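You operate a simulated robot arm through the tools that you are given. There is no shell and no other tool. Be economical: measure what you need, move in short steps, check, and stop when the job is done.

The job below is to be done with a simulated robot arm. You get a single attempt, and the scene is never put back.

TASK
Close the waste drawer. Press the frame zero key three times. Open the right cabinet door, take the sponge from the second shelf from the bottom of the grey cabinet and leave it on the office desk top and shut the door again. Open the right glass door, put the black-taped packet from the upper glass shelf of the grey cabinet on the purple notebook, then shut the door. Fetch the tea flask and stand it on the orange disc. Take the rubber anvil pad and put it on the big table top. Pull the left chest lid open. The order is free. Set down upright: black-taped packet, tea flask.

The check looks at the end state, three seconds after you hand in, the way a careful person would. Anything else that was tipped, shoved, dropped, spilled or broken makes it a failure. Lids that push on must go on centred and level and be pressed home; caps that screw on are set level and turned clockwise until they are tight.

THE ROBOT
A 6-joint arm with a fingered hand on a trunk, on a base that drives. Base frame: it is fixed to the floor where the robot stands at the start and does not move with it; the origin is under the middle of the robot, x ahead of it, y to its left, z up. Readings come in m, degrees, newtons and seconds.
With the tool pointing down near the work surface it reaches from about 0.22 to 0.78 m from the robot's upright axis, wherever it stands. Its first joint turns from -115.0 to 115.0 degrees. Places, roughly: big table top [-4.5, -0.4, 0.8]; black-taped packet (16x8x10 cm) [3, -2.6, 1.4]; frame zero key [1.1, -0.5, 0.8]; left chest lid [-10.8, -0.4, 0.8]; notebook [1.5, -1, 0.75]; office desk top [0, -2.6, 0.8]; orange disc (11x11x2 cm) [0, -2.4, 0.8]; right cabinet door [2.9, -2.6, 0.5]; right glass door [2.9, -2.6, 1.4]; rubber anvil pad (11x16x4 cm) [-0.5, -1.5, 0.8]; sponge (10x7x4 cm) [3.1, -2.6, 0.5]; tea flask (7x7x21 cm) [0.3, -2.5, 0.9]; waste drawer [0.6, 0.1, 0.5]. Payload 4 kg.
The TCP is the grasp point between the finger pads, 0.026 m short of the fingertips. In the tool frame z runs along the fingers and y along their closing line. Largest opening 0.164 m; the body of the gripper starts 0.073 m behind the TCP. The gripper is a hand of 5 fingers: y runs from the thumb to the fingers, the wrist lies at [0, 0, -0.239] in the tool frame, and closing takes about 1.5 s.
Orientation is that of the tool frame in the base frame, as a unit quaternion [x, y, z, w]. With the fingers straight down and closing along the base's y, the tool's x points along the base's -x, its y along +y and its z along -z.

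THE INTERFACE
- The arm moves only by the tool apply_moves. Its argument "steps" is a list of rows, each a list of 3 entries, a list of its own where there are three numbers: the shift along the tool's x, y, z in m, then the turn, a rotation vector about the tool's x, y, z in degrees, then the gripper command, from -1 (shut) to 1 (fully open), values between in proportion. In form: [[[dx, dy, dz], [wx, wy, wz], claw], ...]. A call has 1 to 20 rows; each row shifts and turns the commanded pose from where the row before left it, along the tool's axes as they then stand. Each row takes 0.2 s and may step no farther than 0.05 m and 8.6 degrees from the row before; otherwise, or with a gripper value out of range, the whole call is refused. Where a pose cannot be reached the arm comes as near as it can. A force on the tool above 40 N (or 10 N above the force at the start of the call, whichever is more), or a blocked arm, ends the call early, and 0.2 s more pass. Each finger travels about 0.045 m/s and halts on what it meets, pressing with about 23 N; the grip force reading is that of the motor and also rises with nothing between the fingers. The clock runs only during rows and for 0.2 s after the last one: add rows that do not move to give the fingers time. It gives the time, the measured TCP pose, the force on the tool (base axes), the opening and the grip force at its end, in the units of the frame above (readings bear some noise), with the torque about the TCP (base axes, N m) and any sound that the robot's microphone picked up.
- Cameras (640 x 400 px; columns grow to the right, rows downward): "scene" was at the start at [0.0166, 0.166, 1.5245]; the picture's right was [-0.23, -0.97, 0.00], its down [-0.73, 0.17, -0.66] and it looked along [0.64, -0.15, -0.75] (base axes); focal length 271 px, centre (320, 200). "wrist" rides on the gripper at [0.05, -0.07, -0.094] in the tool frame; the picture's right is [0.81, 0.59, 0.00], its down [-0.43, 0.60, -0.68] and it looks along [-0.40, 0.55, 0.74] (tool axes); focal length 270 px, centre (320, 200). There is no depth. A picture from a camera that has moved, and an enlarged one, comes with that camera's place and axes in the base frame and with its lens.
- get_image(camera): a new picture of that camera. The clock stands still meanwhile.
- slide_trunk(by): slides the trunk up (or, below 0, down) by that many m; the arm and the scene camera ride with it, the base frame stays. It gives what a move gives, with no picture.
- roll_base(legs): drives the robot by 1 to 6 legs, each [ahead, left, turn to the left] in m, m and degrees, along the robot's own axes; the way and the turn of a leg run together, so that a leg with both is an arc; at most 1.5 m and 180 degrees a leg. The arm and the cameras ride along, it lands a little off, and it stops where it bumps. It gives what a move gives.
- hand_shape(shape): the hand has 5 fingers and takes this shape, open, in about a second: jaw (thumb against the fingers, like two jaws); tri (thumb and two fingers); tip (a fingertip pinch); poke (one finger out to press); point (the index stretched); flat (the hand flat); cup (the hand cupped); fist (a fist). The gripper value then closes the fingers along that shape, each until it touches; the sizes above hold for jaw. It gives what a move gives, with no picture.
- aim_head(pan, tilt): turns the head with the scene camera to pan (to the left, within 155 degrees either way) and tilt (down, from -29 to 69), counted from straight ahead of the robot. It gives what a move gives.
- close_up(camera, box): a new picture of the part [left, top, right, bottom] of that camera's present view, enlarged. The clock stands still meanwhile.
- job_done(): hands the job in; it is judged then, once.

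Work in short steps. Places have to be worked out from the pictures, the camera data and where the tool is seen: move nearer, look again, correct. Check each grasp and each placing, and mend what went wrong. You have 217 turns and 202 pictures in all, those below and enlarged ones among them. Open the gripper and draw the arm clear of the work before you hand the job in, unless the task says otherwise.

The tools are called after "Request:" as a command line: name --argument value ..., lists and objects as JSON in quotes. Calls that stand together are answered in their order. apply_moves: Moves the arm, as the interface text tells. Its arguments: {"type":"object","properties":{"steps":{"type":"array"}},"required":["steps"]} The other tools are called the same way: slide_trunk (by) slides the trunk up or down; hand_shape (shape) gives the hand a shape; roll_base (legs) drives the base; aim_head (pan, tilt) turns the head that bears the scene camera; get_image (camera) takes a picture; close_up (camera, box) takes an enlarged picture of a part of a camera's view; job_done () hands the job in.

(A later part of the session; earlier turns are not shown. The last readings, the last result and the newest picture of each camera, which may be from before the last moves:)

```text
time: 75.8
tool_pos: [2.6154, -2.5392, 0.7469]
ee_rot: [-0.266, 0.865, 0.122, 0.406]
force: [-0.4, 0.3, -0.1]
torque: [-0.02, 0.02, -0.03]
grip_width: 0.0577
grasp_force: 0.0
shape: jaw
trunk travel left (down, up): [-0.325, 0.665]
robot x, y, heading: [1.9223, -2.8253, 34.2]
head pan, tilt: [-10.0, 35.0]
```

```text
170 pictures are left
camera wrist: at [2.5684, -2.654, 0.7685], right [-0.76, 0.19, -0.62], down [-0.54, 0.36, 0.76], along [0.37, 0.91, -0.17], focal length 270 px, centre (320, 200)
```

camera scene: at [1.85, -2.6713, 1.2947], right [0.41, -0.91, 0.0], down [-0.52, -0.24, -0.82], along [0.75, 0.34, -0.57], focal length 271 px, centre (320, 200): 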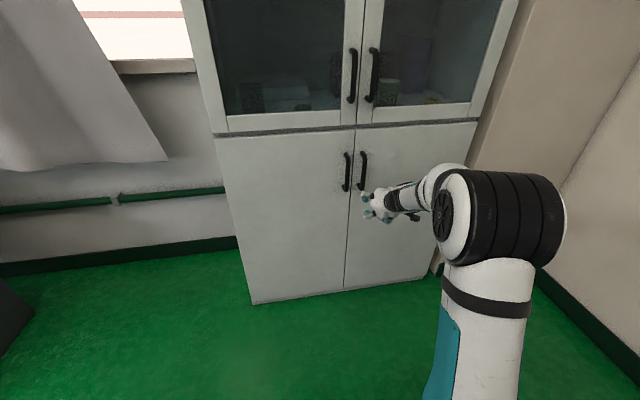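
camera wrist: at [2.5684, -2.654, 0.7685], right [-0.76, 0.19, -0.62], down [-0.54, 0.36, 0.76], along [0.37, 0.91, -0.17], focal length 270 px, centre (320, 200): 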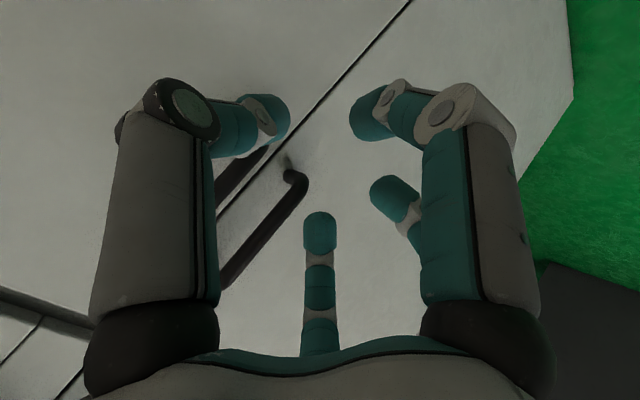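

The hand only reached about 50° of pitch. I back off the commanded pose in a small probe to learn how the arm behaves.

Request:
apply_moves --steps '[[[0, 0, -0.04], [0, 0, 0], -0.3], [[0, 0, -0.04], [0, 0, 0], -0.3], [[0, 0, -0.04], [0, 0, 0], -0.3], [[0, 0, 0], [0, 0, 0], -0.3]]'

```text
time: 76.8
tool_pos: [2.5368, -2.5909, 0.8237]
ee_rot: [-0.267, 0.865, 0.122, 0.406]
force: [0.9, 0.2, 0.5]
torque: [0.0, -0.01, 0.01]
grip_width: 0.0576
grasp_force: 0.1
shape: jaw
trunk travel left (down, up): [-0.325, 0.665]
robot x, y, heading: [1.9271, -2.8273, 34.4]
head pan, tilt: [-10.0, 35.0]
```

The commanded pose follows the measured one. I try pitching further from this closer position.

Request:
apply_moves --steps '[[[0, 0, 0], [0, -8, 0], -0.3], [[0, 0, 0], [0, -8, 0], -0.3], [[0, 0, 0], [0, -8, 0], -0.3], [[0, 0, 0], [0, -8, 0], -0.3], [[0, 0, 0], [0, -8, 0], -0.3]]'

```text
time: 78.0
tool_pos: [2.5383, -2.5902, 0.8239]
ee_rot: [-0.262, 0.852, 0.131, 0.433]
force: [-0.5, 0.2, 0.9]
torque: [-0.02, -0.03, -0.02]
grip_width: 0.0576
grasp_force: 0.0
shape: jaw
out of reach, approached as far as the arm can: row 1, 2, 3, 4, 5
trunk travel left (down, up): [-0.325, 0.665]
robot x, y, heading: [1.9228, -2.8285, 34.3]
head pan, tilt: [-10.0, 35.0]
```

I test whether a higher hand relative to the trunk allows more pitch.

Request:
apply_moves --steps '[[[-0.04, 0, -0.03], [0, 0, 0], -0.3], [[-0.04, 0, -0.03], [0, 0, 0], -0.3], [[-0.04, 0, -0.03], [0, 0, 0], -0.3], [[-0.04, 0, -0.03], [0, 0, 0], -0.3], [[-0.04, 0, -0.03], [0, 0, 0], -0.3], [[0, 0, 0], [0, -8, 0], -0.3], [[0, 0, 0], [0, -8, 0], -0.3], [[0, 0, 0], [0, -8, 0], -0.3], [[0, 0, 0], [0, -8, 0], -0.3], [[0, 0, 0], [0, -8, 0], -0.3]]'

Request:
get_image --camera "scene"

```text
time: 80.2
tool_pos: [2.5376, -2.5906, 1.0746]
ee_rot: [-0.229, 0.747, 0.181, 0.598]
force: [-0.7, 1.1, 0.8]
torque: [-0.01, -0.01, 0.0]
grip_width: 0.0574
grasp_force: 0.1
shape: jaw
out of reach, approached as far as the arm can: row 9, 10
trunk travel left (down, up): [-0.325, 0.665]
robot x, y, heading: [1.9284, -2.8253, 34.1]
head pan, tilt: [-10.0, 35.0]
```

```text
169 pictures are left
camera scene: at [1.8499, -2.6713, 1.2946], right [0.41, -0.91, 0.0], down [-0.52, -0.24, -0.82], along [0.75, 0.34, -0.57], focal length 271 px, centre (320, 200)
```

scene: 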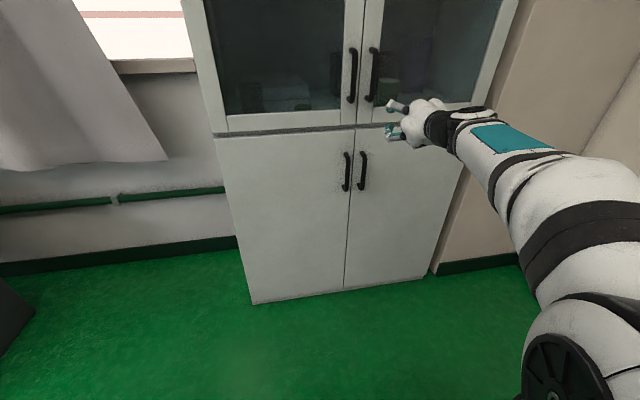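

Higher relative to the trunk gives 77° of pitch. So I lower the trunk to bring this pose to handle height, and approach part way.

Request:
slide_trunk --by -0.285

Request:
apply_moves --steps '[[[-0.009, 0, 0.039], [0, 0, 0], -0.3], [[-0.009, 0, 0.039], [0, 0, 0], -0.3], [[-0.009, 0, 0.039], [0, 0, 0], -0.3]]'

Request:
get_image --camera "wrist"

Request:
aim_head --pan -10 --tilt 25

Request:
get_image --camera "scene"

```text
time: 83.1
tool_pos: [2.5369, -2.5901, 0.7897]
ee_rot: [-0.229, 0.747, 0.182, 0.598]
force: [0.3, 0.2, -1.1]
torque: [-0.05, -0.01, -0.01]
grip_width: 0.0577
grasp_force: 0.0
shape: jaw
trunk travel left (down, up): [-0.04, 0.95]
robot x, y, heading: [1.9248, -2.8277, 34.4]
head pan, tilt: [-10.0, 35.0]
```

```text
time: 83.9
tool_pos: [2.6366, -2.5233, 0.7898]
ee_rot: [-0.229, 0.747, 0.181, 0.598]
force: [-0.8, -0.4, 0.3]
torque: [-0.04, 0.0, 0.0]
grip_width: 0.0577
grasp_force: 0.0
shape: jaw
trunk travel left (down, up): [-0.04, 0.95]
robot x, y, heading: [1.9188, -2.825, 34.3]
head pan, tilt: [-10.0, 35.0]
```

```text
168 pictures are left
camera wrist: at [2.591, -2.638, 0.7623], right [-0.47, 0.39, -0.79], down [-0.8, 0.18, 0.57], along [0.36, 0.9, 0.23], focal length 270 px, centre (320, 200)
```

wrist: 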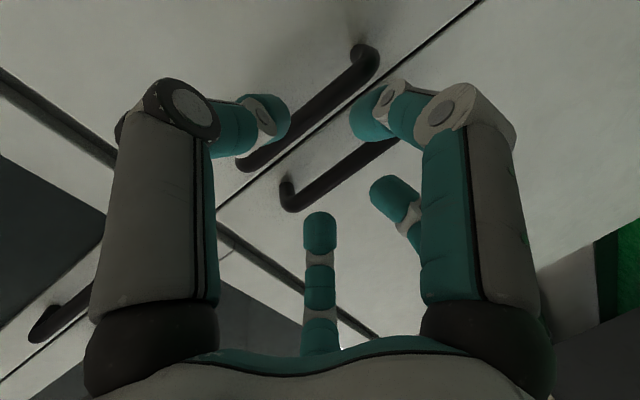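

```text
time: 84.6
tool_pos: [2.6367, -2.5238, 0.791]
ee_rot: [-0.23, 0.747, 0.182, 0.596]
force: [-0.2, -0.2, 0.1]
torque: [-0.01, -0.03, 0.01]
grip_width: 0.0575
grasp_force: 0.1
shape: jaw
trunk travel left (down, up): [-0.04, 0.95]
robot x, y, heading: [1.9259, -2.8288, 34.5]
head pan, tilt: [-10.0, 25.0]
```

```text
167 pictures are left
camera scene: at [1.8536, -2.6697, 1.0253], right [0.41, -0.91, 0.0], down [-0.39, -0.17, -0.91], along [0.83, 0.37, -0.42], focal length 271 px, centre (320, 200)
```

scene: 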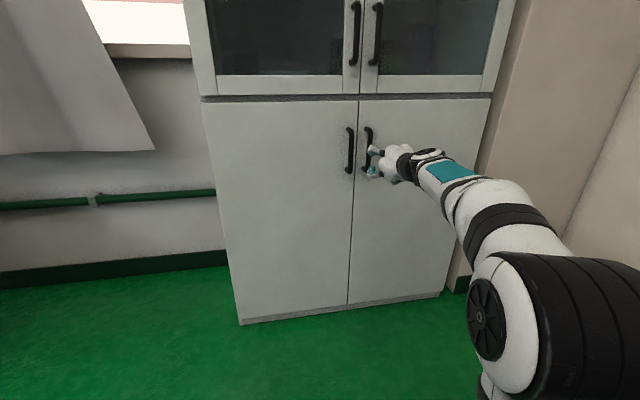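

The right door's handle is the upper-left bar, about 7 mm to the tool's +y. I correct and approach another 9 cm.

Request:
apply_moves --steps '[[[-0.007, 0.007, 0.029], [0, 0, 0], -0.3], [[-0.007, 0, 0.029], [0, 0, 0], -0.3], [[-0.007, 0, 0.029], [0, 0, 0], -0.3]]'

Request:
get_image --camera "wrist"

Request:
close_up --camera "scene" --box '[310, 80, 470, 200]'

```text
time: 85.4
tool_pos: [2.7094, -2.4679, 0.7927]
ee_rot: [-0.228, 0.747, 0.18, 0.598]
force: [0.6, -4.0, -1.0]
torque: [0.05, 0.02, -0.13]
grip_width: 0.0576
grasp_force: 0.1
shape: jaw
trunk travel left (down, up): [-0.04, 0.95]
robot x, y, heading: [1.9222, -2.8236, 34.1]
head pan, tilt: [-10.0, 25.0]
```

```text
166 pictures are left
camera wrist: at [2.6624, -2.5821, 0.7651], right [-0.47, 0.39, -0.79], down [-0.8, 0.18, 0.57], along [0.36, 0.9, 0.23], focal length 270 px, centre (320, 200)
```

wrist: 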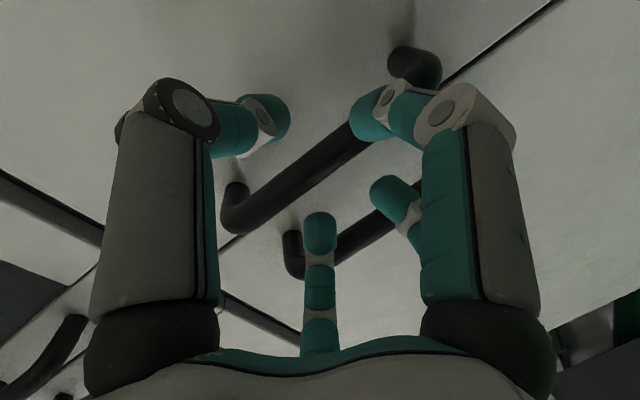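

```text
3.33 times, centred on (390, 140) of scene
camera zoom: at [1.8536, -2.67, 1.0254], right [0.41, -0.91, 0.0], down [-0.39, -0.17, -0.91], along [0.83, 0.37, -0.42], focal length 903 px, centre (87, 400)
```

zoom: 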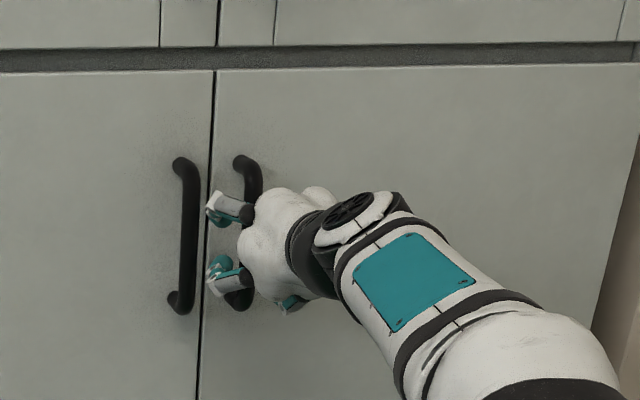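

The bar lies between the fingertips, centred. I advance 2.5 cm and close on it.

Request:
apply_moves --steps '[[[-0.003, 0, 0.012], [0, 0, 0], -0.3], [[-0.003, 0, 0.012], [0, 0, 0], -0.3], [[0, 0, 0], [0, 0, 0], -1], [[0, 0, 0], [0, 0, 0], -1], [[0, 0, 0], [0, 0, 0], -1], [[0, 0, 0], [0, 0, 0], -1]]'

Request:
get_image --camera "wrist"

```text
time: 86.8
tool_pos: [2.7276, -2.4542, 0.793]
ee_rot: [-0.228, 0.748, 0.181, 0.597]
force: [1.8, -0.5, 1.0]
torque: [0.28, 0.15, -0.02]
grip_width: 0.003
grasp_force: 23.1
shape: jaw
trunk travel left (down, up): [-0.04, 0.95]
robot x, y, heading: [1.9225, -2.8273, 34.1]
head pan, tilt: [-10.0, 25.0]
```

```text
164 pictures are left
camera wrist: at [2.6822, -2.5678, 0.7644], right [-0.48, 0.39, -0.79], down [-0.8, 0.18, 0.57], along [0.36, 0.9, 0.23], focal length 270 px, centre (320, 200)
```

wrist: 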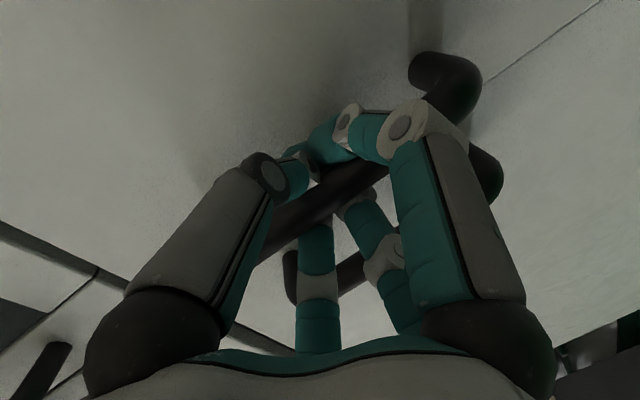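

The fingers are hooked around the bar. I pull along the door's arc, hinge about 0.48 m to the right, the first 20°.

Request:
apply_moves --steps '[[[0.0093, -0.0056, -0.0403], [-4.87, 0, -1.13], -1], [[0.0093, -0.0056, -0.0403], [-4.87, 0, -1.13], -1], [[0.0093, -0.0056, -0.0403], [-4.87, 0, -1.13], -1], [[0.0093, -0.0056, -0.0403], [-4.87, 0, -1.13], -1]]'

Request:
get_image --camera "scene"

```text
time: 87.8
tool_pos: [2.6294, -2.5717, 0.7959]
ee_rot: [-0.352, 0.708, 0.281, 0.543]
force: [3.0, -1.9, -15.4]
torque: [0.32, 0.19, 0.01]
grip_width: 0.002
grasp_force: 22.9
shape: jaw
out of reach, approached as far as the arm can: row 3, 4
trunk travel left (down, up): [-0.04, 0.95]
robot x, y, heading: [1.9248, -2.8282, 33.9]
head pan, tilt: [-10.0, 25.0]
stopped in row 4: the force on the tool passed its limit at 44 N (the readings are from after the stop); the commanded pose is now the measured one
```

```text
163 pictures are left
camera scene: at [1.8548, -2.6694, 1.0254], right [0.41, -0.91, 0.0], down [-0.39, -0.17, -0.91], along [0.83, 0.37, -0.42], focal length 271 px, centre (320, 200)
```

scene: 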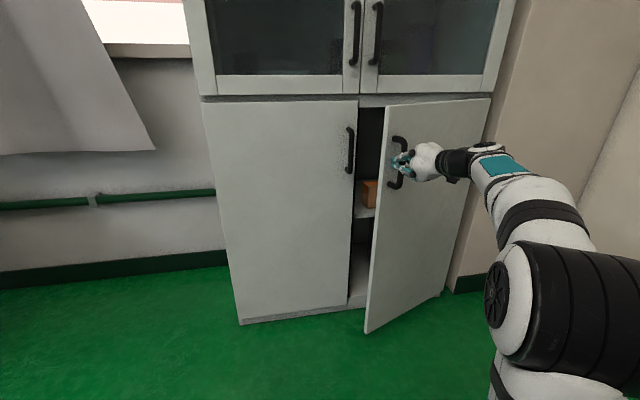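

The door is about 18° open and the sponge is visible inside. I keep the hook on the bar and draw the door further by driving the base along the arc chords.

Request:
roll_base --legs '[[-0.085, -0.044, 0], [-0.063, -0.054, 0]]'

Request:
get_image --camera "scene"

```text
time: 89.1
tool_pos: [2.5869, -2.6638, 0.7959]
ee_rot: [-0.347, 0.711, 0.277, 0.545]
force: [6.7, -1.0, -2.8]
torque: [0.24, 0.41, 0.29]
grip_width: 0.0019
grasp_force: 22.7
shape: jaw
trunk travel left (down, up): [-0.04, 0.95]
robot x, y, heading: [1.8748, -2.9107, 34.2]
head pan, tilt: [-10.0, 25.0]
stopped in leg 1: the force on the tool passed its limit at 41 N (the readings are from after the stop); the commanded pose is now the measured one
```

```text
162 pictures are left
camera scene: at [1.8093, -2.7555, 1.0256], right [0.41, -0.91, 0.0], down [-0.39, -0.17, -0.91], along [0.83, 0.37, -0.42], focal length 271 px, centre (320, 200)
```

scene: 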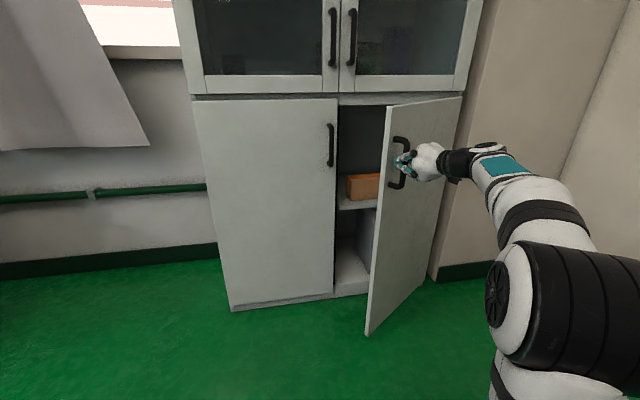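

The door is at about 30°. I continue with another short leg.

Request:
roll_base --legs '[[-0.03, -0.026, 0], [-0.03, -0.028, 0]]'

Request:
roll_base --legs '[[-0.03, -0.033, 0], [-0.025, -0.035, 0]]'

Request:
get_image --camera "scene"

```text
time: 90.8
tool_pos: [2.5703, -2.7462, 0.7955]
ee_rot: [-0.343, 0.712, 0.276, 0.547]
force: [8.8, -0.9, -0.5]
torque: [0.22, 0.41, 0.41]
grip_width: 0.0019
grasp_force: 22.8
shape: jaw
trunk travel left (down, up): [-0.04, 0.95]
robot x, y, heading: [1.8594, -2.9916, 34.1]
head pan, tilt: [-10.0, 25.0]
stopped in leg 2: the force on the tool passed its limit at 42 N (the readings are from after the stop); the commanded pose is now the measured one
```

```text
time: 91.8
tool_pos: [2.5686, -2.7944, 0.7951]
ee_rot: [-0.338, 0.714, 0.272, 0.55]
force: [11.9, 0.7, 0.1]
torque: [0.16, 0.42, 0.38]
grip_width: 0.0016
grasp_force: 22.8
shape: jaw
trunk travel left (down, up): [-0.04, 0.95]
robot x, y, heading: [1.8535, -3.0362, 34.0]
head pan, tilt: [-10.0, 25.0]
stopped in leg 1: the force on the tool passed its limit at 43 N (the readings are from after the stop); the commanded pose is now the measured one
```

```text
161 pictures are left
camera scene: at [1.786, -2.879, 1.0254], right [0.41, -0.91, 0.0], down [-0.39, -0.17, -0.91], along [0.83, 0.37, -0.42], focal length 271 px, centre (320, 200)
```

scene: 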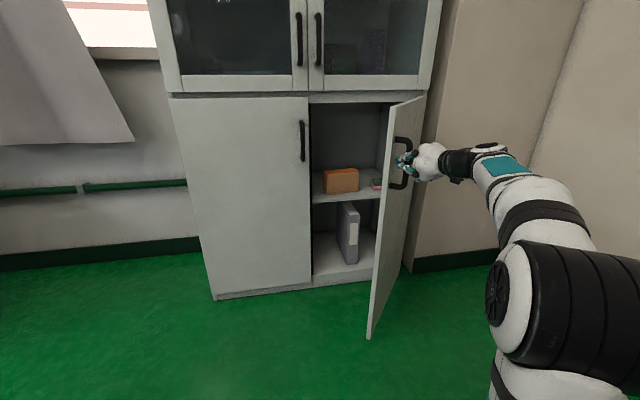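

The door is near 50°. I open the fingers and back out of the handle, then look into the shelf.

Request:
apply_moves --steps '[[[0, 0, 0], [0, 0, 0], -0.1], [[0, 0, 0], [0, 0, 0], -0.1], [[0, 0, 0], [0, 0, 0], -0.1], [[0, 0, 0], [0, 0, 0], -0.1], [[0, 0, 0], [0, 0, 0], -0.1], [[0, 0, -0.03], [0, 0, 0], -0.1], [[0, 0, -0.03], [0, 0, 0], -0.1], [[0, 0, -0.03], [0, 0, 0], -0.1]]'

Request:
close_up --camera "scene" --box '[290, 80, 450, 280]'

```text
time: 93.6
tool_pos: [2.513, -2.8611, 0.8197]
ee_rot: [-0.338, 0.716, 0.272, 0.547]
force: [0.6, 0.3, 0.1]
torque: [0.07, 0.01, 0.03]
grip_width: 0.0734
grasp_force: 0.1
shape: jaw
trunk travel left (down, up): [-0.04, 0.95]
robot x, y, heading: [1.8526, -3.0375, 33.9]
head pan, tilt: [-10.0, 25.0]
```

```text
2.00 times, centred on (370, 180) of scene
camera zoom: at [1.7851, -2.879, 1.0254], right [0.41, -0.91, 0.0], down [-0.39, -0.17, -0.91], along [0.83, 0.37, -0.42], focal length 542 px, centre (220, 240)
```

zoom: 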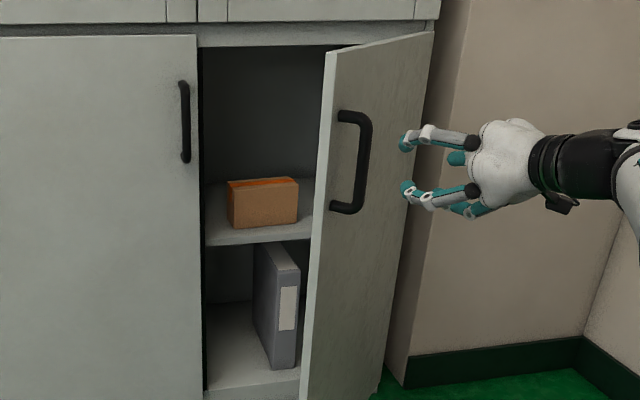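

The pink/green sponge is at the right behind the door, so the door must open wider. I close the fingers, shift the hand left past the door edge and yaw it to the right.

Request:
apply_moves --steps '[[[-0.003, 0.038, 0.0116], [0, 0, 0], -1], [[-0.003, 0.038, 0.0116], [0, 0, 0], -1], [[-0.003, 0.038, 0.0116], [0, 0, 0], -1], [[-0.003, 0.038, 0.0116], [0, 0, 0], -1], [[-0.003, 0.038, 0.0116], [0, 0, 0], -1], [[0, 0, 0], [8.2, 0, 2.2], -1], [[0, 0, 0], [8.2, 0, 2.2], -1], [[0, 0, 0], [8.2, 0, 2.2], -1], [[0, 0, 0], [8.2, 0, 2.2], -1], [[0, 0, 0], [8.2, 0, 2.2], -1]]'

Request:
get_image --camera "scene"

```text
time: 95.8
tool_pos: [2.3913, -2.6901, 0.7996]
ee_rot: [-0.038, 0.822, 0.088, 0.562]
force: [3.3, -1.9, 3.3]
torque: [-0.03, 0.34, 0.22]
grip_width: 0.0003
grasp_force: 23.1
shape: jaw
trunk travel left (down, up): [-0.04, 0.95]
robot x, y, heading: [1.8549, -3.0339, 34.2]
head pan, tilt: [-10.0, 25.0]
```

```text
159 pictures are left
camera scene: at [1.7848, -2.8792, 1.0254], right [0.41, -0.91, 0.0], down [-0.39, -0.17, -0.91], along [0.83, 0.37, -0.42], focal length 271 px, centre (320, 200)
```

scene: 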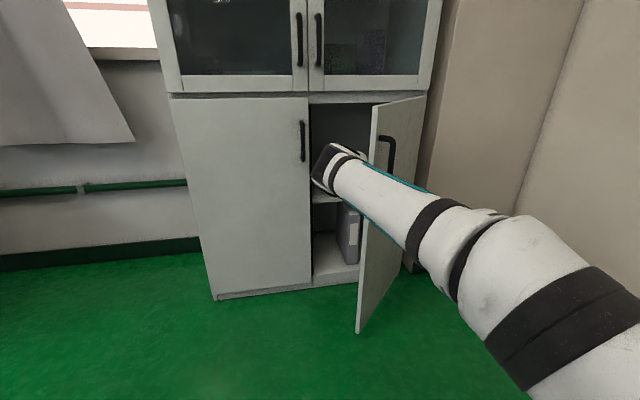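

The forearm comes from the right and would foul the door, so I move the robot to the left and turn it right, so that the hand points in behind the door.

Request:
roll_base --legs '[[0, 0.32, 0], [0.3, 0, 0], [0, 0, -35]]'

Request:
aim_head --pan 0 --tilt 30

Request:
get_image --camera "scene"

```text
time: 101.2
tool_pos: [2.5672, -2.646, 0.8213]
ee_rot: [0.184, 0.772, -0.13, 0.595]
force: [0.7, -0.2, 0.3]
torque: [0.02, 0.02, 0.01]
grip_width: 0.0
grasp_force: 23.1
shape: jaw
trunk travel left (down, up): [-0.04, 0.95]
robot x, y, heading: [1.9226, -2.6106, -0.7]
head pan, tilt: [-10.0, 25.0]
```

```text
time: 101.9
tool_pos: [2.5676, -2.6463, 0.8211]
ee_rot: [0.184, 0.772, -0.129, 0.595]
force: [-0.4, 0.6, 0.2]
torque: [0.0, -0.01, 0.03]
grip_width: 0.0001
grasp_force: 23.0
shape: jaw
trunk travel left (down, up): [-0.04, 0.95]
robot x, y, heading: [1.9218, -2.6044, -1.0]
head pan, tilt: [0.0, 30.0]
```

```text
158 pictures are left
camera scene: at [1.959, -2.425, 1.0174], right [-0.02, -1.0, 0.0], down [-0.5, 0.01, -0.87], along [0.87, -0.02, -0.5], focal length 271 px, centre (320, 200)
```

scene: 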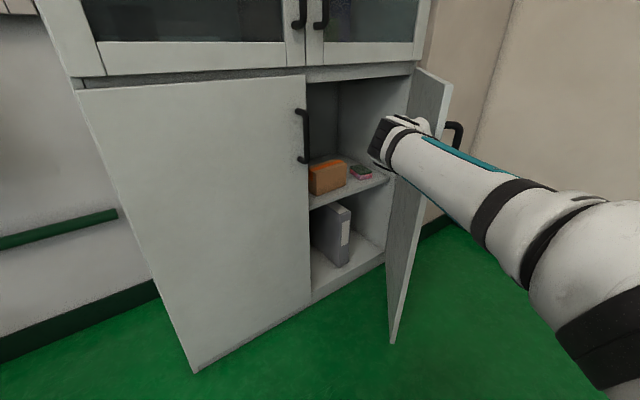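

Good: the sponge lies at the right of the box and the hand is beside the door's inner face. I advance and sweep the door open by strafing right.

Request:
roll_base --legs '[[0.13, 0, 0], [0, -0.38, 0]]'

Request:
get_image --camera "scene"

```text
time: 105.2
tool_pos: [2.6906, -3.0299, 0.8217]
ee_rot: [0.185, 0.772, -0.13, 0.594]
force: [-1.0, 0.9, 0.8]
torque: [0.03, 0.01, 0.0]
grip_width: 0.0001
grasp_force: 22.6
shape: jaw
trunk travel left (down, up): [-0.04, 0.95]
robot x, y, heading: [2.0469, -2.9921, -1.2]
head pan, tilt: [0.0, 30.0]
```

```text
157 pictures are left
camera scene: at [2.0826, -2.8079, 1.0174], right [-0.02, -1.0, 0.0], down [-0.5, 0.01, -0.87], along [0.87, -0.02, -0.5], focal length 271 px, centre (320, 200)
```

scene: 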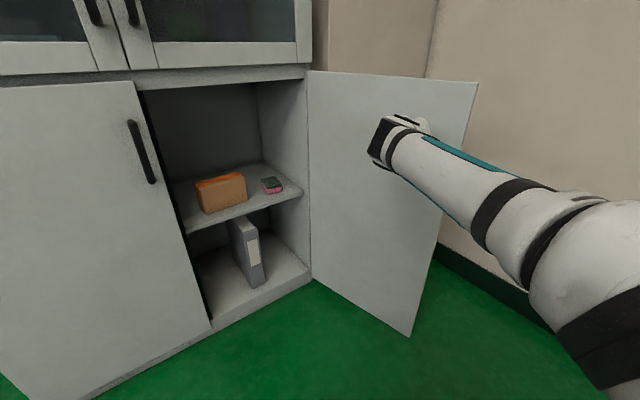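

The door is fully out of the way. I enlarge the view of the sponge to see how it lies.

Request:
close_up --camera "scene" --box '[180, 140, 308, 220]'

```text
5.00 times, centred on (244, 180) of scene
camera zoom: at [2.0826, -2.8079, 1.0174], right [-0.02, -1.0, 0.0], down [-0.5, 0.01, -0.87], along [0.87, -0.02, -0.5], focal length 1355 px, centre (700, 300)
```

zoom: 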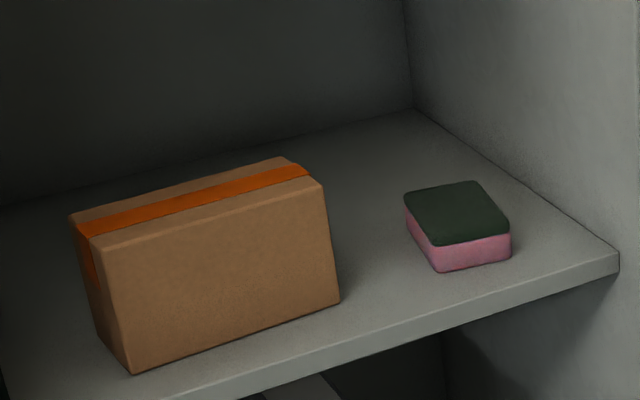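

The sponge is centred at (3.097, -2.627), its long axis at about 21°, and is 7 cm wide. I turn the base to that heading, align the hand, pitch it down and open it.

Request:
roll_base --legs '[[0, 0, 22.2]]'

Request:
apply_moves --steps '[[[0, 0, 0], [-7.92, 0, -2.12], 0.4], [[0, 0, 0], [-7.92, 0, -2.12], 0.4], [[0, 0, 0], [-7.92, 0, -2.12], 0.4], [[0, 0, 0], [0, 7.33, 0], 0.4], [[0, 0, 0], [0, 7.33, 0], 0.4], [[0, 0, 0], [0, 7.33, 0], 0.4], [[0.024, 0, 0.018], [0, 0, 0], 0.4], [[0.024, 0, 0.018], [0, 0, 0], 0.4], [[0.024, 0, 0.018], [0, 0, 0], 0.4]]'

Request:
get_image --camera "scene"

```text
time: 106.8
tool_pos: [2.6564, -2.7822, 0.8212]
ee_rot: [0.03, 0.793, -0.012, 0.608]
force: [-0.4, -0.4, 0.1]
torque: [-0.02, -0.01, -0.04]
grip_width: 0.0003
grasp_force: 23.5
shape: jaw
trunk travel left (down, up): [-0.04, 0.95]
robot x, y, heading: [2.0513, -2.9886, 21.2]
head pan, tilt: [0.0, 30.0]
```

```text
time: 108.8
tool_pos: [2.6556, -2.7795, 0.7323]
ee_rot: [-0.159, 0.878, 0.09, 0.442]
force: [-0.1, 0.6, 0.3]
torque: [0.01, 0.0, 0.02]
grip_width: 0.1149
grasp_force: 0.1
shape: jaw
trunk travel left (down, up): [-0.04, 0.95]
robot x, y, heading: [2.0473, -2.9906, 21.3]
head pan, tilt: [0.0, 30.0]
```

```text
155 pictures are left
camera scene: at [2.0093, -2.8089, 1.0174], right [0.36, -0.93, 0.0], down [-0.47, -0.18, -0.87], along [0.81, 0.32, -0.5], focal length 271 px, centre (320, 200)
```

scene: 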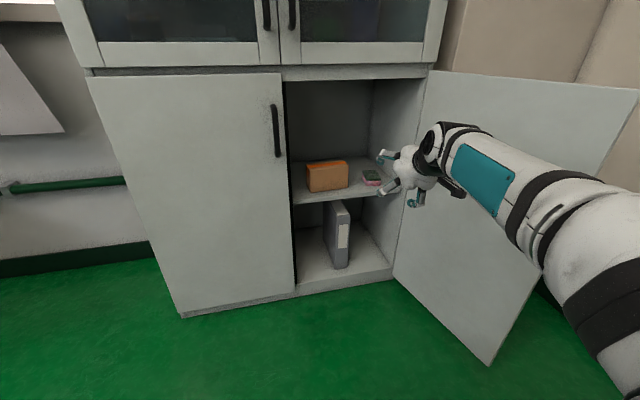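

The elbow sits to the right near the open door, so I shift the base left before going in. The hand enters above the box at z 0.73.

Request:
roll_base --legs '[[0, 0.232, 0], [0.325, 0, 0]]'

Request:
get_image --camera "scene"

Request:
get_image --camera "wrist"

```text
time: 112.3
tool_pos: [2.8788, -2.4506, 0.7326]
ee_rot: [-0.154, 0.88, 0.087, 0.441]
force: [-0.9, -0.1, 0.5]
torque: [0.01, -0.01, -0.04]
grip_width: 0.1152
grasp_force: 0.1
shape: jaw
trunk travel left (down, up): [-0.04, 0.95]
robot x, y, heading: [2.2698, -2.6539, 20.8]
head pan, tilt: [0.0, 30.0]
```

```text
154 pictures are left
camera scene: at [2.2336, -2.4735, 1.0174], right [0.35, -0.94, 0.0], down [-0.47, -0.18, -0.87], along [0.81, 0.31, -0.5], focal length 271 px, centre (320, 200)
```

scene: 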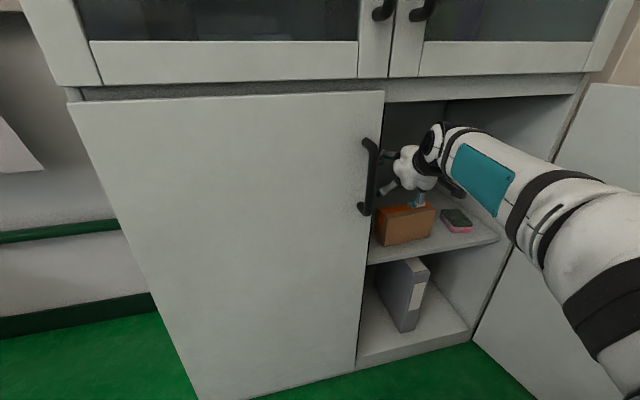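

```text
153 pictures are left
camera wrist: at [2.8056, -2.5529, 0.7461], right [-0.66, 0.39, -0.64], down [-0.47, 0.45, 0.76], along [0.58, 0.8, -0.11], focal length 270 px, centre (320, 200)
```

wrist: 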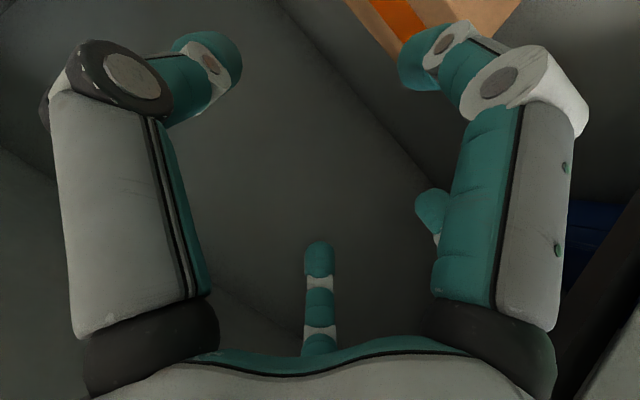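

I refine the sponge position from this nearer view.

Request:
close_up --camera "scene" --box '[392, 180, 520, 260]'

```text
5.00 times, centred on (456, 220) of scene
camera zoom: at [2.2336, -2.4735, 1.0174], right [0.35, -0.94, 0.0], down [-0.47, -0.18, -0.87], along [0.81, 0.31, -0.5], focal length 1355 px, centre (-360, 100)
```

zoom: 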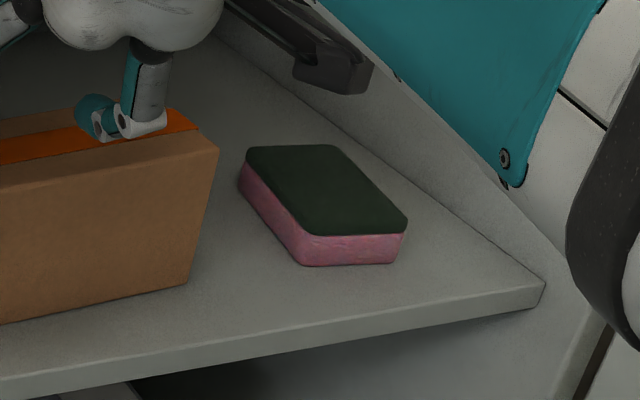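

Triangulated: sponge top centre (3.083, -2.630, 0.525). I move to a pre-grasp pose 12 cm back along the approach line.

Request:
apply_moves --steps '[[[-0.0029, -0.0402, 0.0039], [0, 0, 0], 0.4], [[-0.0029, -0.0402, 0.0039], [0, 0, 0], 0.4], [[-0.0029, -0.0402, 0.0039], [0, 0, 0], 0.4], [[-0.0029, -0.0402, 0.0039], [0, 0, 0], 0.4], [[-0.0029, -0.0402, 0.0039], [0, 0, 0], 0.4], [[-0.0029, -0.0402, 0.0039], [0, 0, 0], 0.4], [[0.0293, 0, 0.0218], [0, 0, 0], 0.4], [[0.0293, 0, 0.0218], [0, 0, 0], 0.4], [[0.0293, 0, 0.0218], [0, 0, 0], 0.4], [[0.0293, 0, 0.0218], [0, 0, 0], 0.4]]'

Request:
get_image --camera "scene"

Request:
get_image --camera "wrist"

```text
time: 114.5
tool_pos: [2.987, -2.6669, 0.5831]
ee_rot: [-0.154, 0.88, 0.087, 0.441]
force: [0.2, 0.6, -0.6]
torque: [0.01, 0.0, 0.0]
grip_width: 0.115
grasp_force: 0.1
shape: jaw
trunk travel left (down, up): [-0.04, 0.95]
robot x, y, heading: [2.2706, -2.6566, 20.9]
head pan, tilt: [0.0, 30.0]
```

```text
151 pictures are left
camera scene: at [2.2335, -2.4735, 1.0174], right [0.35, -0.94, 0.0], down [-0.47, -0.18, -0.87], along [0.81, 0.31, -0.5], focal length 271 px, centre (320, 200)
```

scene: 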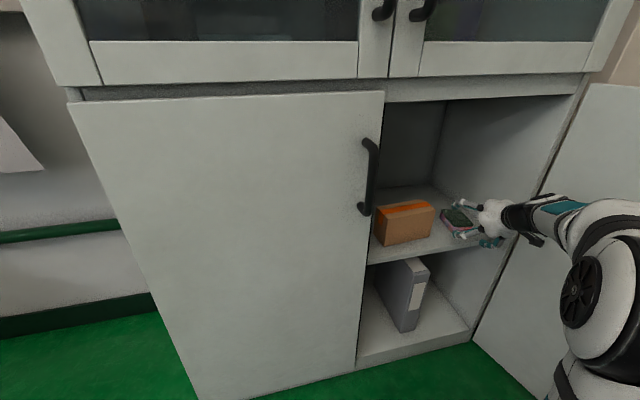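

```text
150 pictures are left
camera wrist: at [2.9143, -2.7674, 0.5971], right [-0.66, 0.39, -0.64], down [-0.47, 0.45, 0.76], along [0.58, 0.8, -0.11], focal length 270 px, centre (320, 200)
```

wrist: 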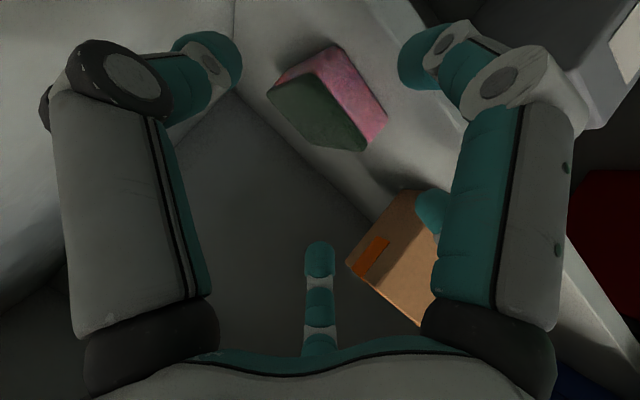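

The sponge lies right on the approach line. I advance 12 cm and close gently.

Request:
apply_moves --steps '[[[0, 0, 0.04], [0, 0, 0], 0.4], [[0, 0, 0.04], [0, 0, 0], 0.4], [[0, 0, 0.036], [0, 0, 0], 0.4], [[0, 0, 0], [0, 0, 0], -0.4], [[0, 0, 0], [0, 0, 0], -0.4], [[0, 0, 0], [0, 0, 0], -0.4], [[0, 0, 0], [0, 0, 0], -0.4]]'

Request:
get_image --camera "wrist"

```text
time: 115.3
tool_pos: [3.0645, -2.6386, 0.5271]
ee_rot: [-0.152, 0.879, 0.087, 0.443]
force: [-21.5, -6.7, 11.3]
torque: [0.78, 1.03, -0.67]
grip_width: 0.1136
grasp_force: 0.0
shape: jaw
trunk travel left (down, up): [-0.04, 0.95]
robot x, y, heading: [2.2687, -2.6586, 20.4]
head pan, tilt: [0.0, 30.0]
stopped in row 3: the force on the tool passed its limit at 51 N (the readings are from after the stop); the commanded pose is now the measured one
```

```text
149 pictures are left
camera wrist: at [2.9899, -2.7411, 0.5397], right [-0.66, 0.4, -0.64], down [-0.47, 0.45, 0.76], along [0.59, 0.8, -0.1], focal length 270 px, centre (320, 200)
```

wrist: 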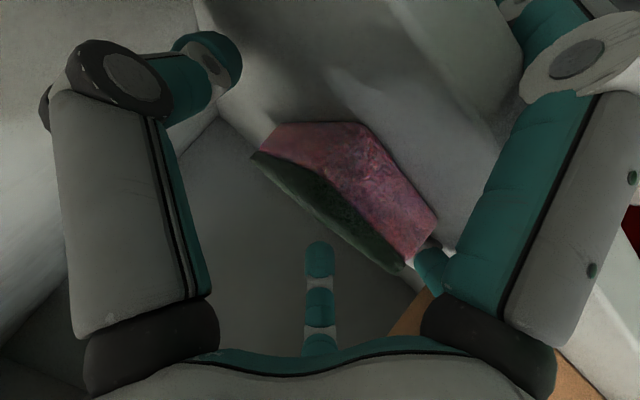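

The lower finger touched the shelf at this slant. I back off, raise the hand and pitch it to nearly straight down, so that the fingers straddle the sponge from above.

Request:
apply_moves --steps '[[[0, 0, -0.045], [0, 0, 0], 0.4], [[0, 0, -0.045], [0, 0, 0], 0.4], [[-0.032, 0, -0.024], [0, 0, 0], 0.4], [[-0.016, 0, -0.012], [0, 0, 0], 0.4], [[0, 0, 0], [0, 7.6, 0], 0.4], [[0, 0, 0], [0, 7.6, 0], 0.4], [[0, 0, 0], [0, 7.6, 0], 0.4], [[0, 0, 0], [0, 7.6, 0], 0.4], [[0, 0, 0], [0, 7.6, 0], 0.4]]'

Request:
get_image --camera "scene"

Request:
get_image --camera "wrist"

```text
time: 117.3
tool_pos: [2.9977, -2.666, 0.6372]
ee_rot: [-0.173, 0.975, 0.031, 0.134]
force: [-0.1, 0.5, -0.4]
torque: [-0.01, -0.03, -0.01]
grip_width: 0.115
grasp_force: 0.1
shape: jaw
trunk travel left (down, up): [-0.04, 0.95]
robot x, y, heading: [2.2724, -2.6587, 20.3]
head pan, tilt: [0.0, 30.0]
```

```text
148 pictures are left
camera scene: at [2.2332, -2.4738, 1.0174], right [0.35, -0.94, 0.0], down [-0.47, -0.18, -0.87], along [0.81, 0.31, -0.5], focal length 271 px, centre (320, 200)
```

scene: 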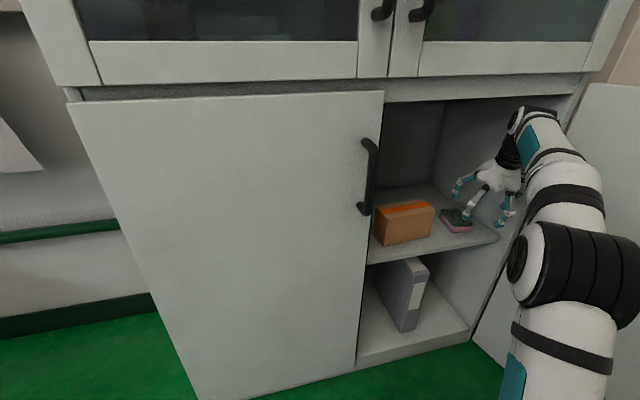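

```text
147 pictures are left
camera wrist: at [2.9528, -2.7569, 0.712], right [-0.93, 0.29, -0.21], down [0.02, 0.63, 0.78], along [0.36, 0.72, -0.59], focal length 270 px, centre (320, 200)
```

wrist: 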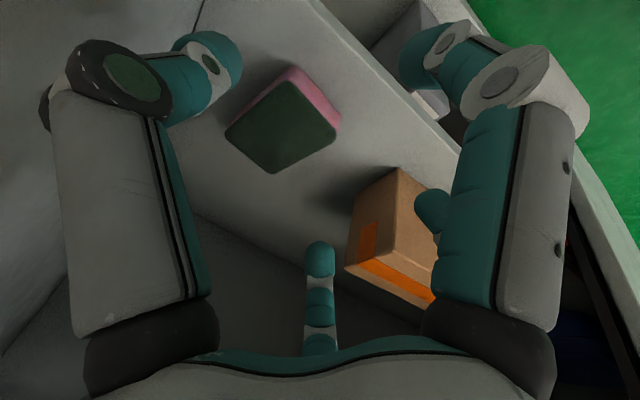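

The sponge checks at (3.07, -2.635). I lower first so that the wrist stays under the frame, then go forward, then down.

Request:
apply_moves --steps '[[[0.0102, 0, 0.036], [0, 0, 0], 0.4], [[0.0102, 0, 0.036], [0, 0, 0], 0.4], [[-0.0402, 0.002, 0.0114], [0, 0, 0], 0.4], [[-0.0402, 0.002, 0.0114], [0, 0, 0], 0.4], [[0.0055, 0, 0.0192], [0, 0, 0], 0.4], [[0.0055, 0, 0.0175], [0, 0, 0], 0.4]]'

Request:
get_image --camera "wrist"

```text
time: 118.8
tool_pos: [3.0752, -2.6342, 0.5409]
ee_rot: [-0.173, 0.974, 0.029, 0.142]
force: [-4.3, -2.0, 25.5]
torque: [-0.9, 1.29, -0.05]
grip_width: 0.1134
grasp_force: 0.1
shape: jaw
trunk travel left (down, up): [-0.04, 0.95]
robot x, y, heading: [2.2698, -2.6584, 20.5]
head pan, tilt: [0.0, 30.0]
stopped in row 6: the force on the tool passed its limit at 45 N (the readings are from after the stop); the commanded pose is now the measured one
```

```text
146 pictures are left
camera wrist: at [3.0283, -2.7258, 0.6157], right [-0.93, 0.29, -0.23], down [0.0, 0.63, 0.78], along [0.37, 0.72, -0.59], focal length 270 px, centre (320, 200)
```

wrist: 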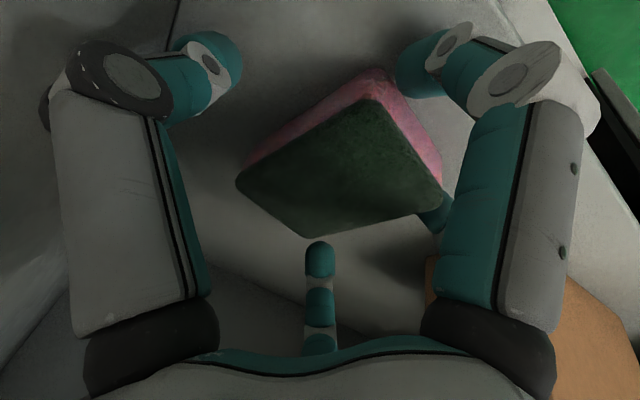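

The hand's fingers stand in a ring, and the tilted rear finger hit the shelf. I lift slightly, bring the tool vertical, shift back 1 cm and go down again.

Request:
apply_moves --steps '[[[0, 0, -0.02], [0, 0, 0], 0.4], [[0.006, 0.003, 0], [0, 8.0, 0], 0.4], [[0.006, 0.003, 0], [0, 8.0, 0], 0.4], [[0, 0, 0.015], [0, 0, 0], 0.4], [[0, 0, 0.01], [0, 0, 0], 0.4], [[0, 0, 0.006], [0, 0, 0], 0.4]]'

Request:
get_image --camera "wrist"

```text
time: 119.5
tool_pos: [3.0218, -2.6331, 0.5355]
ee_rot: [-0.174, 0.983, 0.007, 0.064]
force: [-0.7, 0.4, 28.0]
torque: [-0.01, -2.92, -0.05]
grip_width: 0.1179
grasp_force: 0.0
shape: jaw
out of reach, approached as far as the arm can: row 2, 3
trunk travel left (down, up): [-0.04, 0.95]
robot x, y, heading: [2.269, -2.6567, 20.9]
head pan, tilt: [0.0, 30.0]
stopped in row 3: the force on the tool passed its limit at 56 N (the readings are from after the stop); the commanded pose is now the measured one
```

```text
145 pictures are left
camera wrist: at [2.9867, -2.7185, 0.6225], right [-0.95, 0.28, -0.11], down [0.11, 0.68, 0.72], along [0.27, 0.68, -0.68], focal length 270 px, centre (320, 200)
```

wrist: 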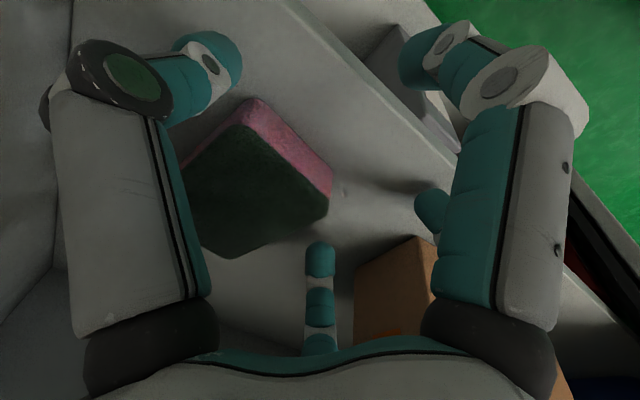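

Vertical is just out of reach from here. I lift, drive the base 6 cm closer, then bring the tool vertical.

Request:
apply_moves --steps '[[[0, 0, -0.03], [0, 0, 0], 0.4], [[0, 0, -0.01], [0, 0, 0], 0.4]]'

Request:
roll_base --legs '[[0.06, 0, 0]]'

Request:
apply_moves --steps '[[[0, 0, 0], [0, 7.5, 0], 0.4], [[0, 0, 0], [0, 0, 0], 0.4]]'

Request:
get_image --camera "wrist"

```text
time: 120.1
tool_pos: [3.0002, -2.634, 0.5525]
ee_rot: [-0.175, 0.983, 0.008, 0.057]
force: [-0.1, -0.2, -0.5]
torque: [-0.02, 0.01, 0.01]
grip_width: 0.1147
grasp_force: 0.0
shape: jaw
out of reach, approached as far as the arm can: row 1, 2
trunk travel left (down, up): [-0.04, 0.95]
robot x, y, heading: [2.2675, -2.6541, 20.6]
head pan, tilt: [0.0, 30.0]
```

```text
time: 121.1
tool_pos: [3.0582, -2.6119, 0.5545]
ee_rot: [-0.175, 0.983, 0.008, 0.06]
force: [0.9, 0.6, 0.4]
torque: [0.02, 0.03, 0.02]
grip_width: 0.1148
grasp_force: 0.0
shape: jaw
trunk travel left (down, up): [-0.04, 0.95]
robot x, y, heading: [2.3277, -2.6356, 21.0]
head pan, tilt: [0.0, 30.0]
```

```text
time: 121.8
tool_pos: [3.0283, -2.6121, 0.5282]
ee_rot: [-0.174, 0.985, -0.006, 0.014]
force: [1.1, 0.3, 20.6]
torque: [0.79, 0.99, -0.03]
grip_width: 0.1143
grasp_force: 0.2
shape: jaw
out of reach, approached as far as the arm can: row 1
trunk travel left (down, up): [-0.04, 0.95]
robot x, y, heading: [2.328, -2.6324, 20.8]
head pan, tilt: [0.0, 30.0]
stopped in row 2: the force on the tool passed its limit at 42 N (the readings are from after the stop); the commanded pose is now the measured one
```

```text
144 pictures are left
camera wrist: at [3.0012, -2.6933, 0.62], right [-0.96, 0.28, -0.03], down [0.18, 0.71, 0.68], along [0.21, 0.65, -0.73], focal length 270 px, centre (320, 200)
```

wrist: 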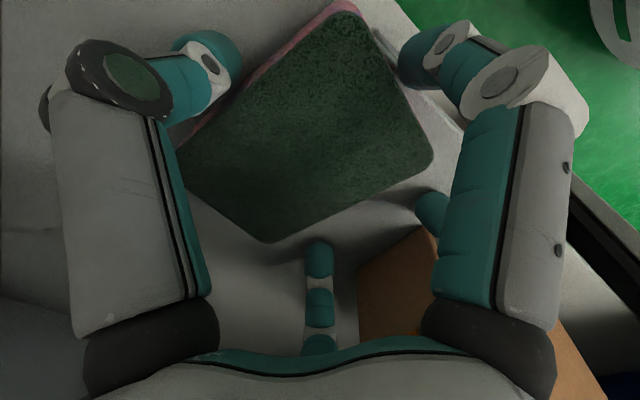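

The sponge is well placed between thumb and fingers here. I close the hand on it.

Request:
apply_moves --steps '[[[0, 0, -0.002], [0, 0, 0], 0], [[0, 0, 0], [0, 0, 0], -0.5], [[0, 0, 0], [0, 0, 0], -0.6], [[0, 0, 0], [0, 0, 0], -0.6], [[0, 0, 0], [0, 0, 0], -0.6]]'

Request:
get_image --camera "wrist"

```text
time: 123.0
tool_pos: [3.0248, -2.6128, 0.5258]
ee_rot: [-0.174, 0.985, -0.006, 0.012]
force: [-5.5, -3.6, 17.8]
torque: [-0.54, 0.64, -0.1]
grip_width: 0.0751
grasp_force: 22.5
shape: jaw
trunk travel left (down, up): [-0.04, 0.95]
robot x, y, heading: [2.3231, -2.6348, 20.9]
head pan, tilt: [0.0, 30.0]
```

```text
143 pictures are left
camera wrist: at [2.9999, -2.6937, 0.6191], right [-0.96, 0.28, -0.03], down [0.19, 0.71, 0.68], along [0.21, 0.65, -0.74], focal length 270 px, centre (320, 200)
```

wrist: 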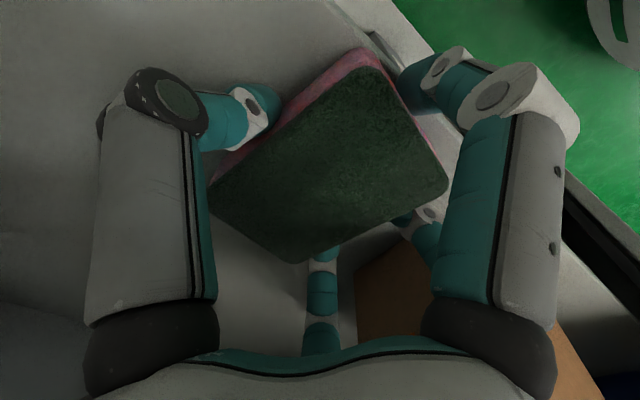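

Gripped at 75 mm with 22 N. I lift with the trunk 5 cm and check.

Request:
slide_trunk --by 0.05

Request:
get_image --camera "wrist"

Request:
get_image --camera "scene"

```text
time: 123.9
tool_pos: [3.0271, -2.6123, 0.575]
ee_rot: [-0.174, 0.985, -0.006, 0.011]
force: [-0.7, -0.2, 0.2]
torque: [-0.03, -0.04, 0.0]
grip_width: 0.0746
grasp_force: 22.6
shape: jaw
trunk travel left (down, up): [-0.09, 0.9]
robot x, y, heading: [2.3262, -2.6346, 21.0]
head pan, tilt: [0.0, 30.0]
```

```text
142 pictures are left
camera wrist: at [3.001, -2.6929, 0.6675], right [-0.96, 0.27, -0.03], down [0.19, 0.71, 0.68], along [0.2, 0.65, -0.74], focal length 270 px, centre (320, 200)
```

wrist: 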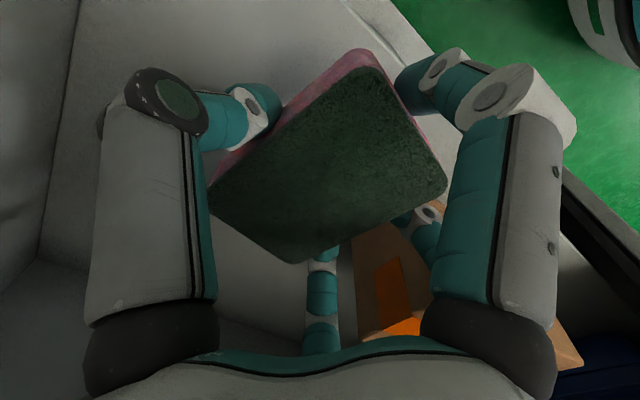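

```text
141 pictures are left
camera scene: at [2.2896, -2.4525, 1.0674], right [0.35, -0.94, 0.0], down [-0.47, -0.18, -0.87], along [0.81, 0.31, -0.5], focal length 271 px, centre (320, 200)
```

scene: 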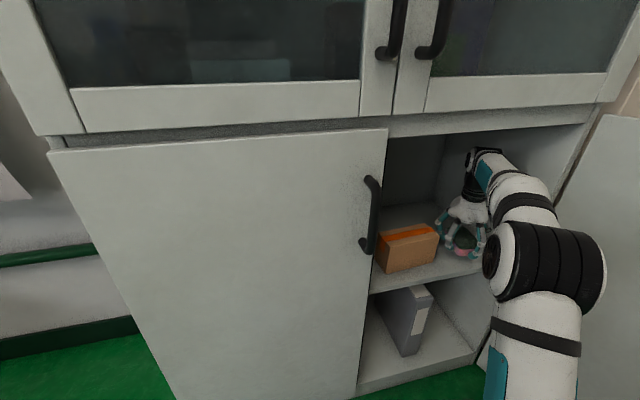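

The sponge is held. I back straight out of the cabinet, raise the trunk, and move to open floor.

Request:
roll_base --legs '[[-0.4, -0.09, 0], [-0.3, 0, 0]]'

Request:
slide_trunk --by 0.45

Request:
get_image --camera "scene"

```text
time: 128.1
tool_pos: [2.4013, -2.9403, 0.574]
ee_rot: [-0.179, 0.984, -0.006, 0.011]
force: [0.5, 0.3, -0.3]
torque: [0.0, 0.03, -0.02]
grip_width: 0.0745
grasp_force: 23.0
shape: jaw
trunk travel left (down, up): [-0.09, 0.9]
robot x, y, heading: [1.7025, -2.9704, 21.3]
head pan, tilt: [0.0, 30.0]
```

```text
refused: 0.45 is not a number from -0.4 to 0.4
```

```text
140 pictures are left
camera scene: at [1.6627, -2.7888, 1.0674], right [0.36, -0.93, 0.0], down [-0.47, -0.18, -0.87], along [0.81, 0.31, -0.5], focal length 271 px, centre (320, 200)
```

scene: 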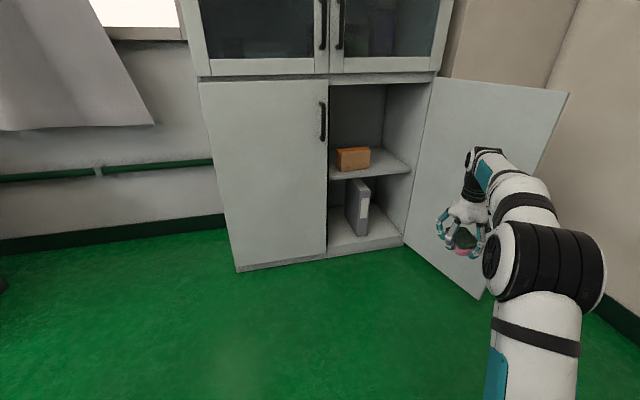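

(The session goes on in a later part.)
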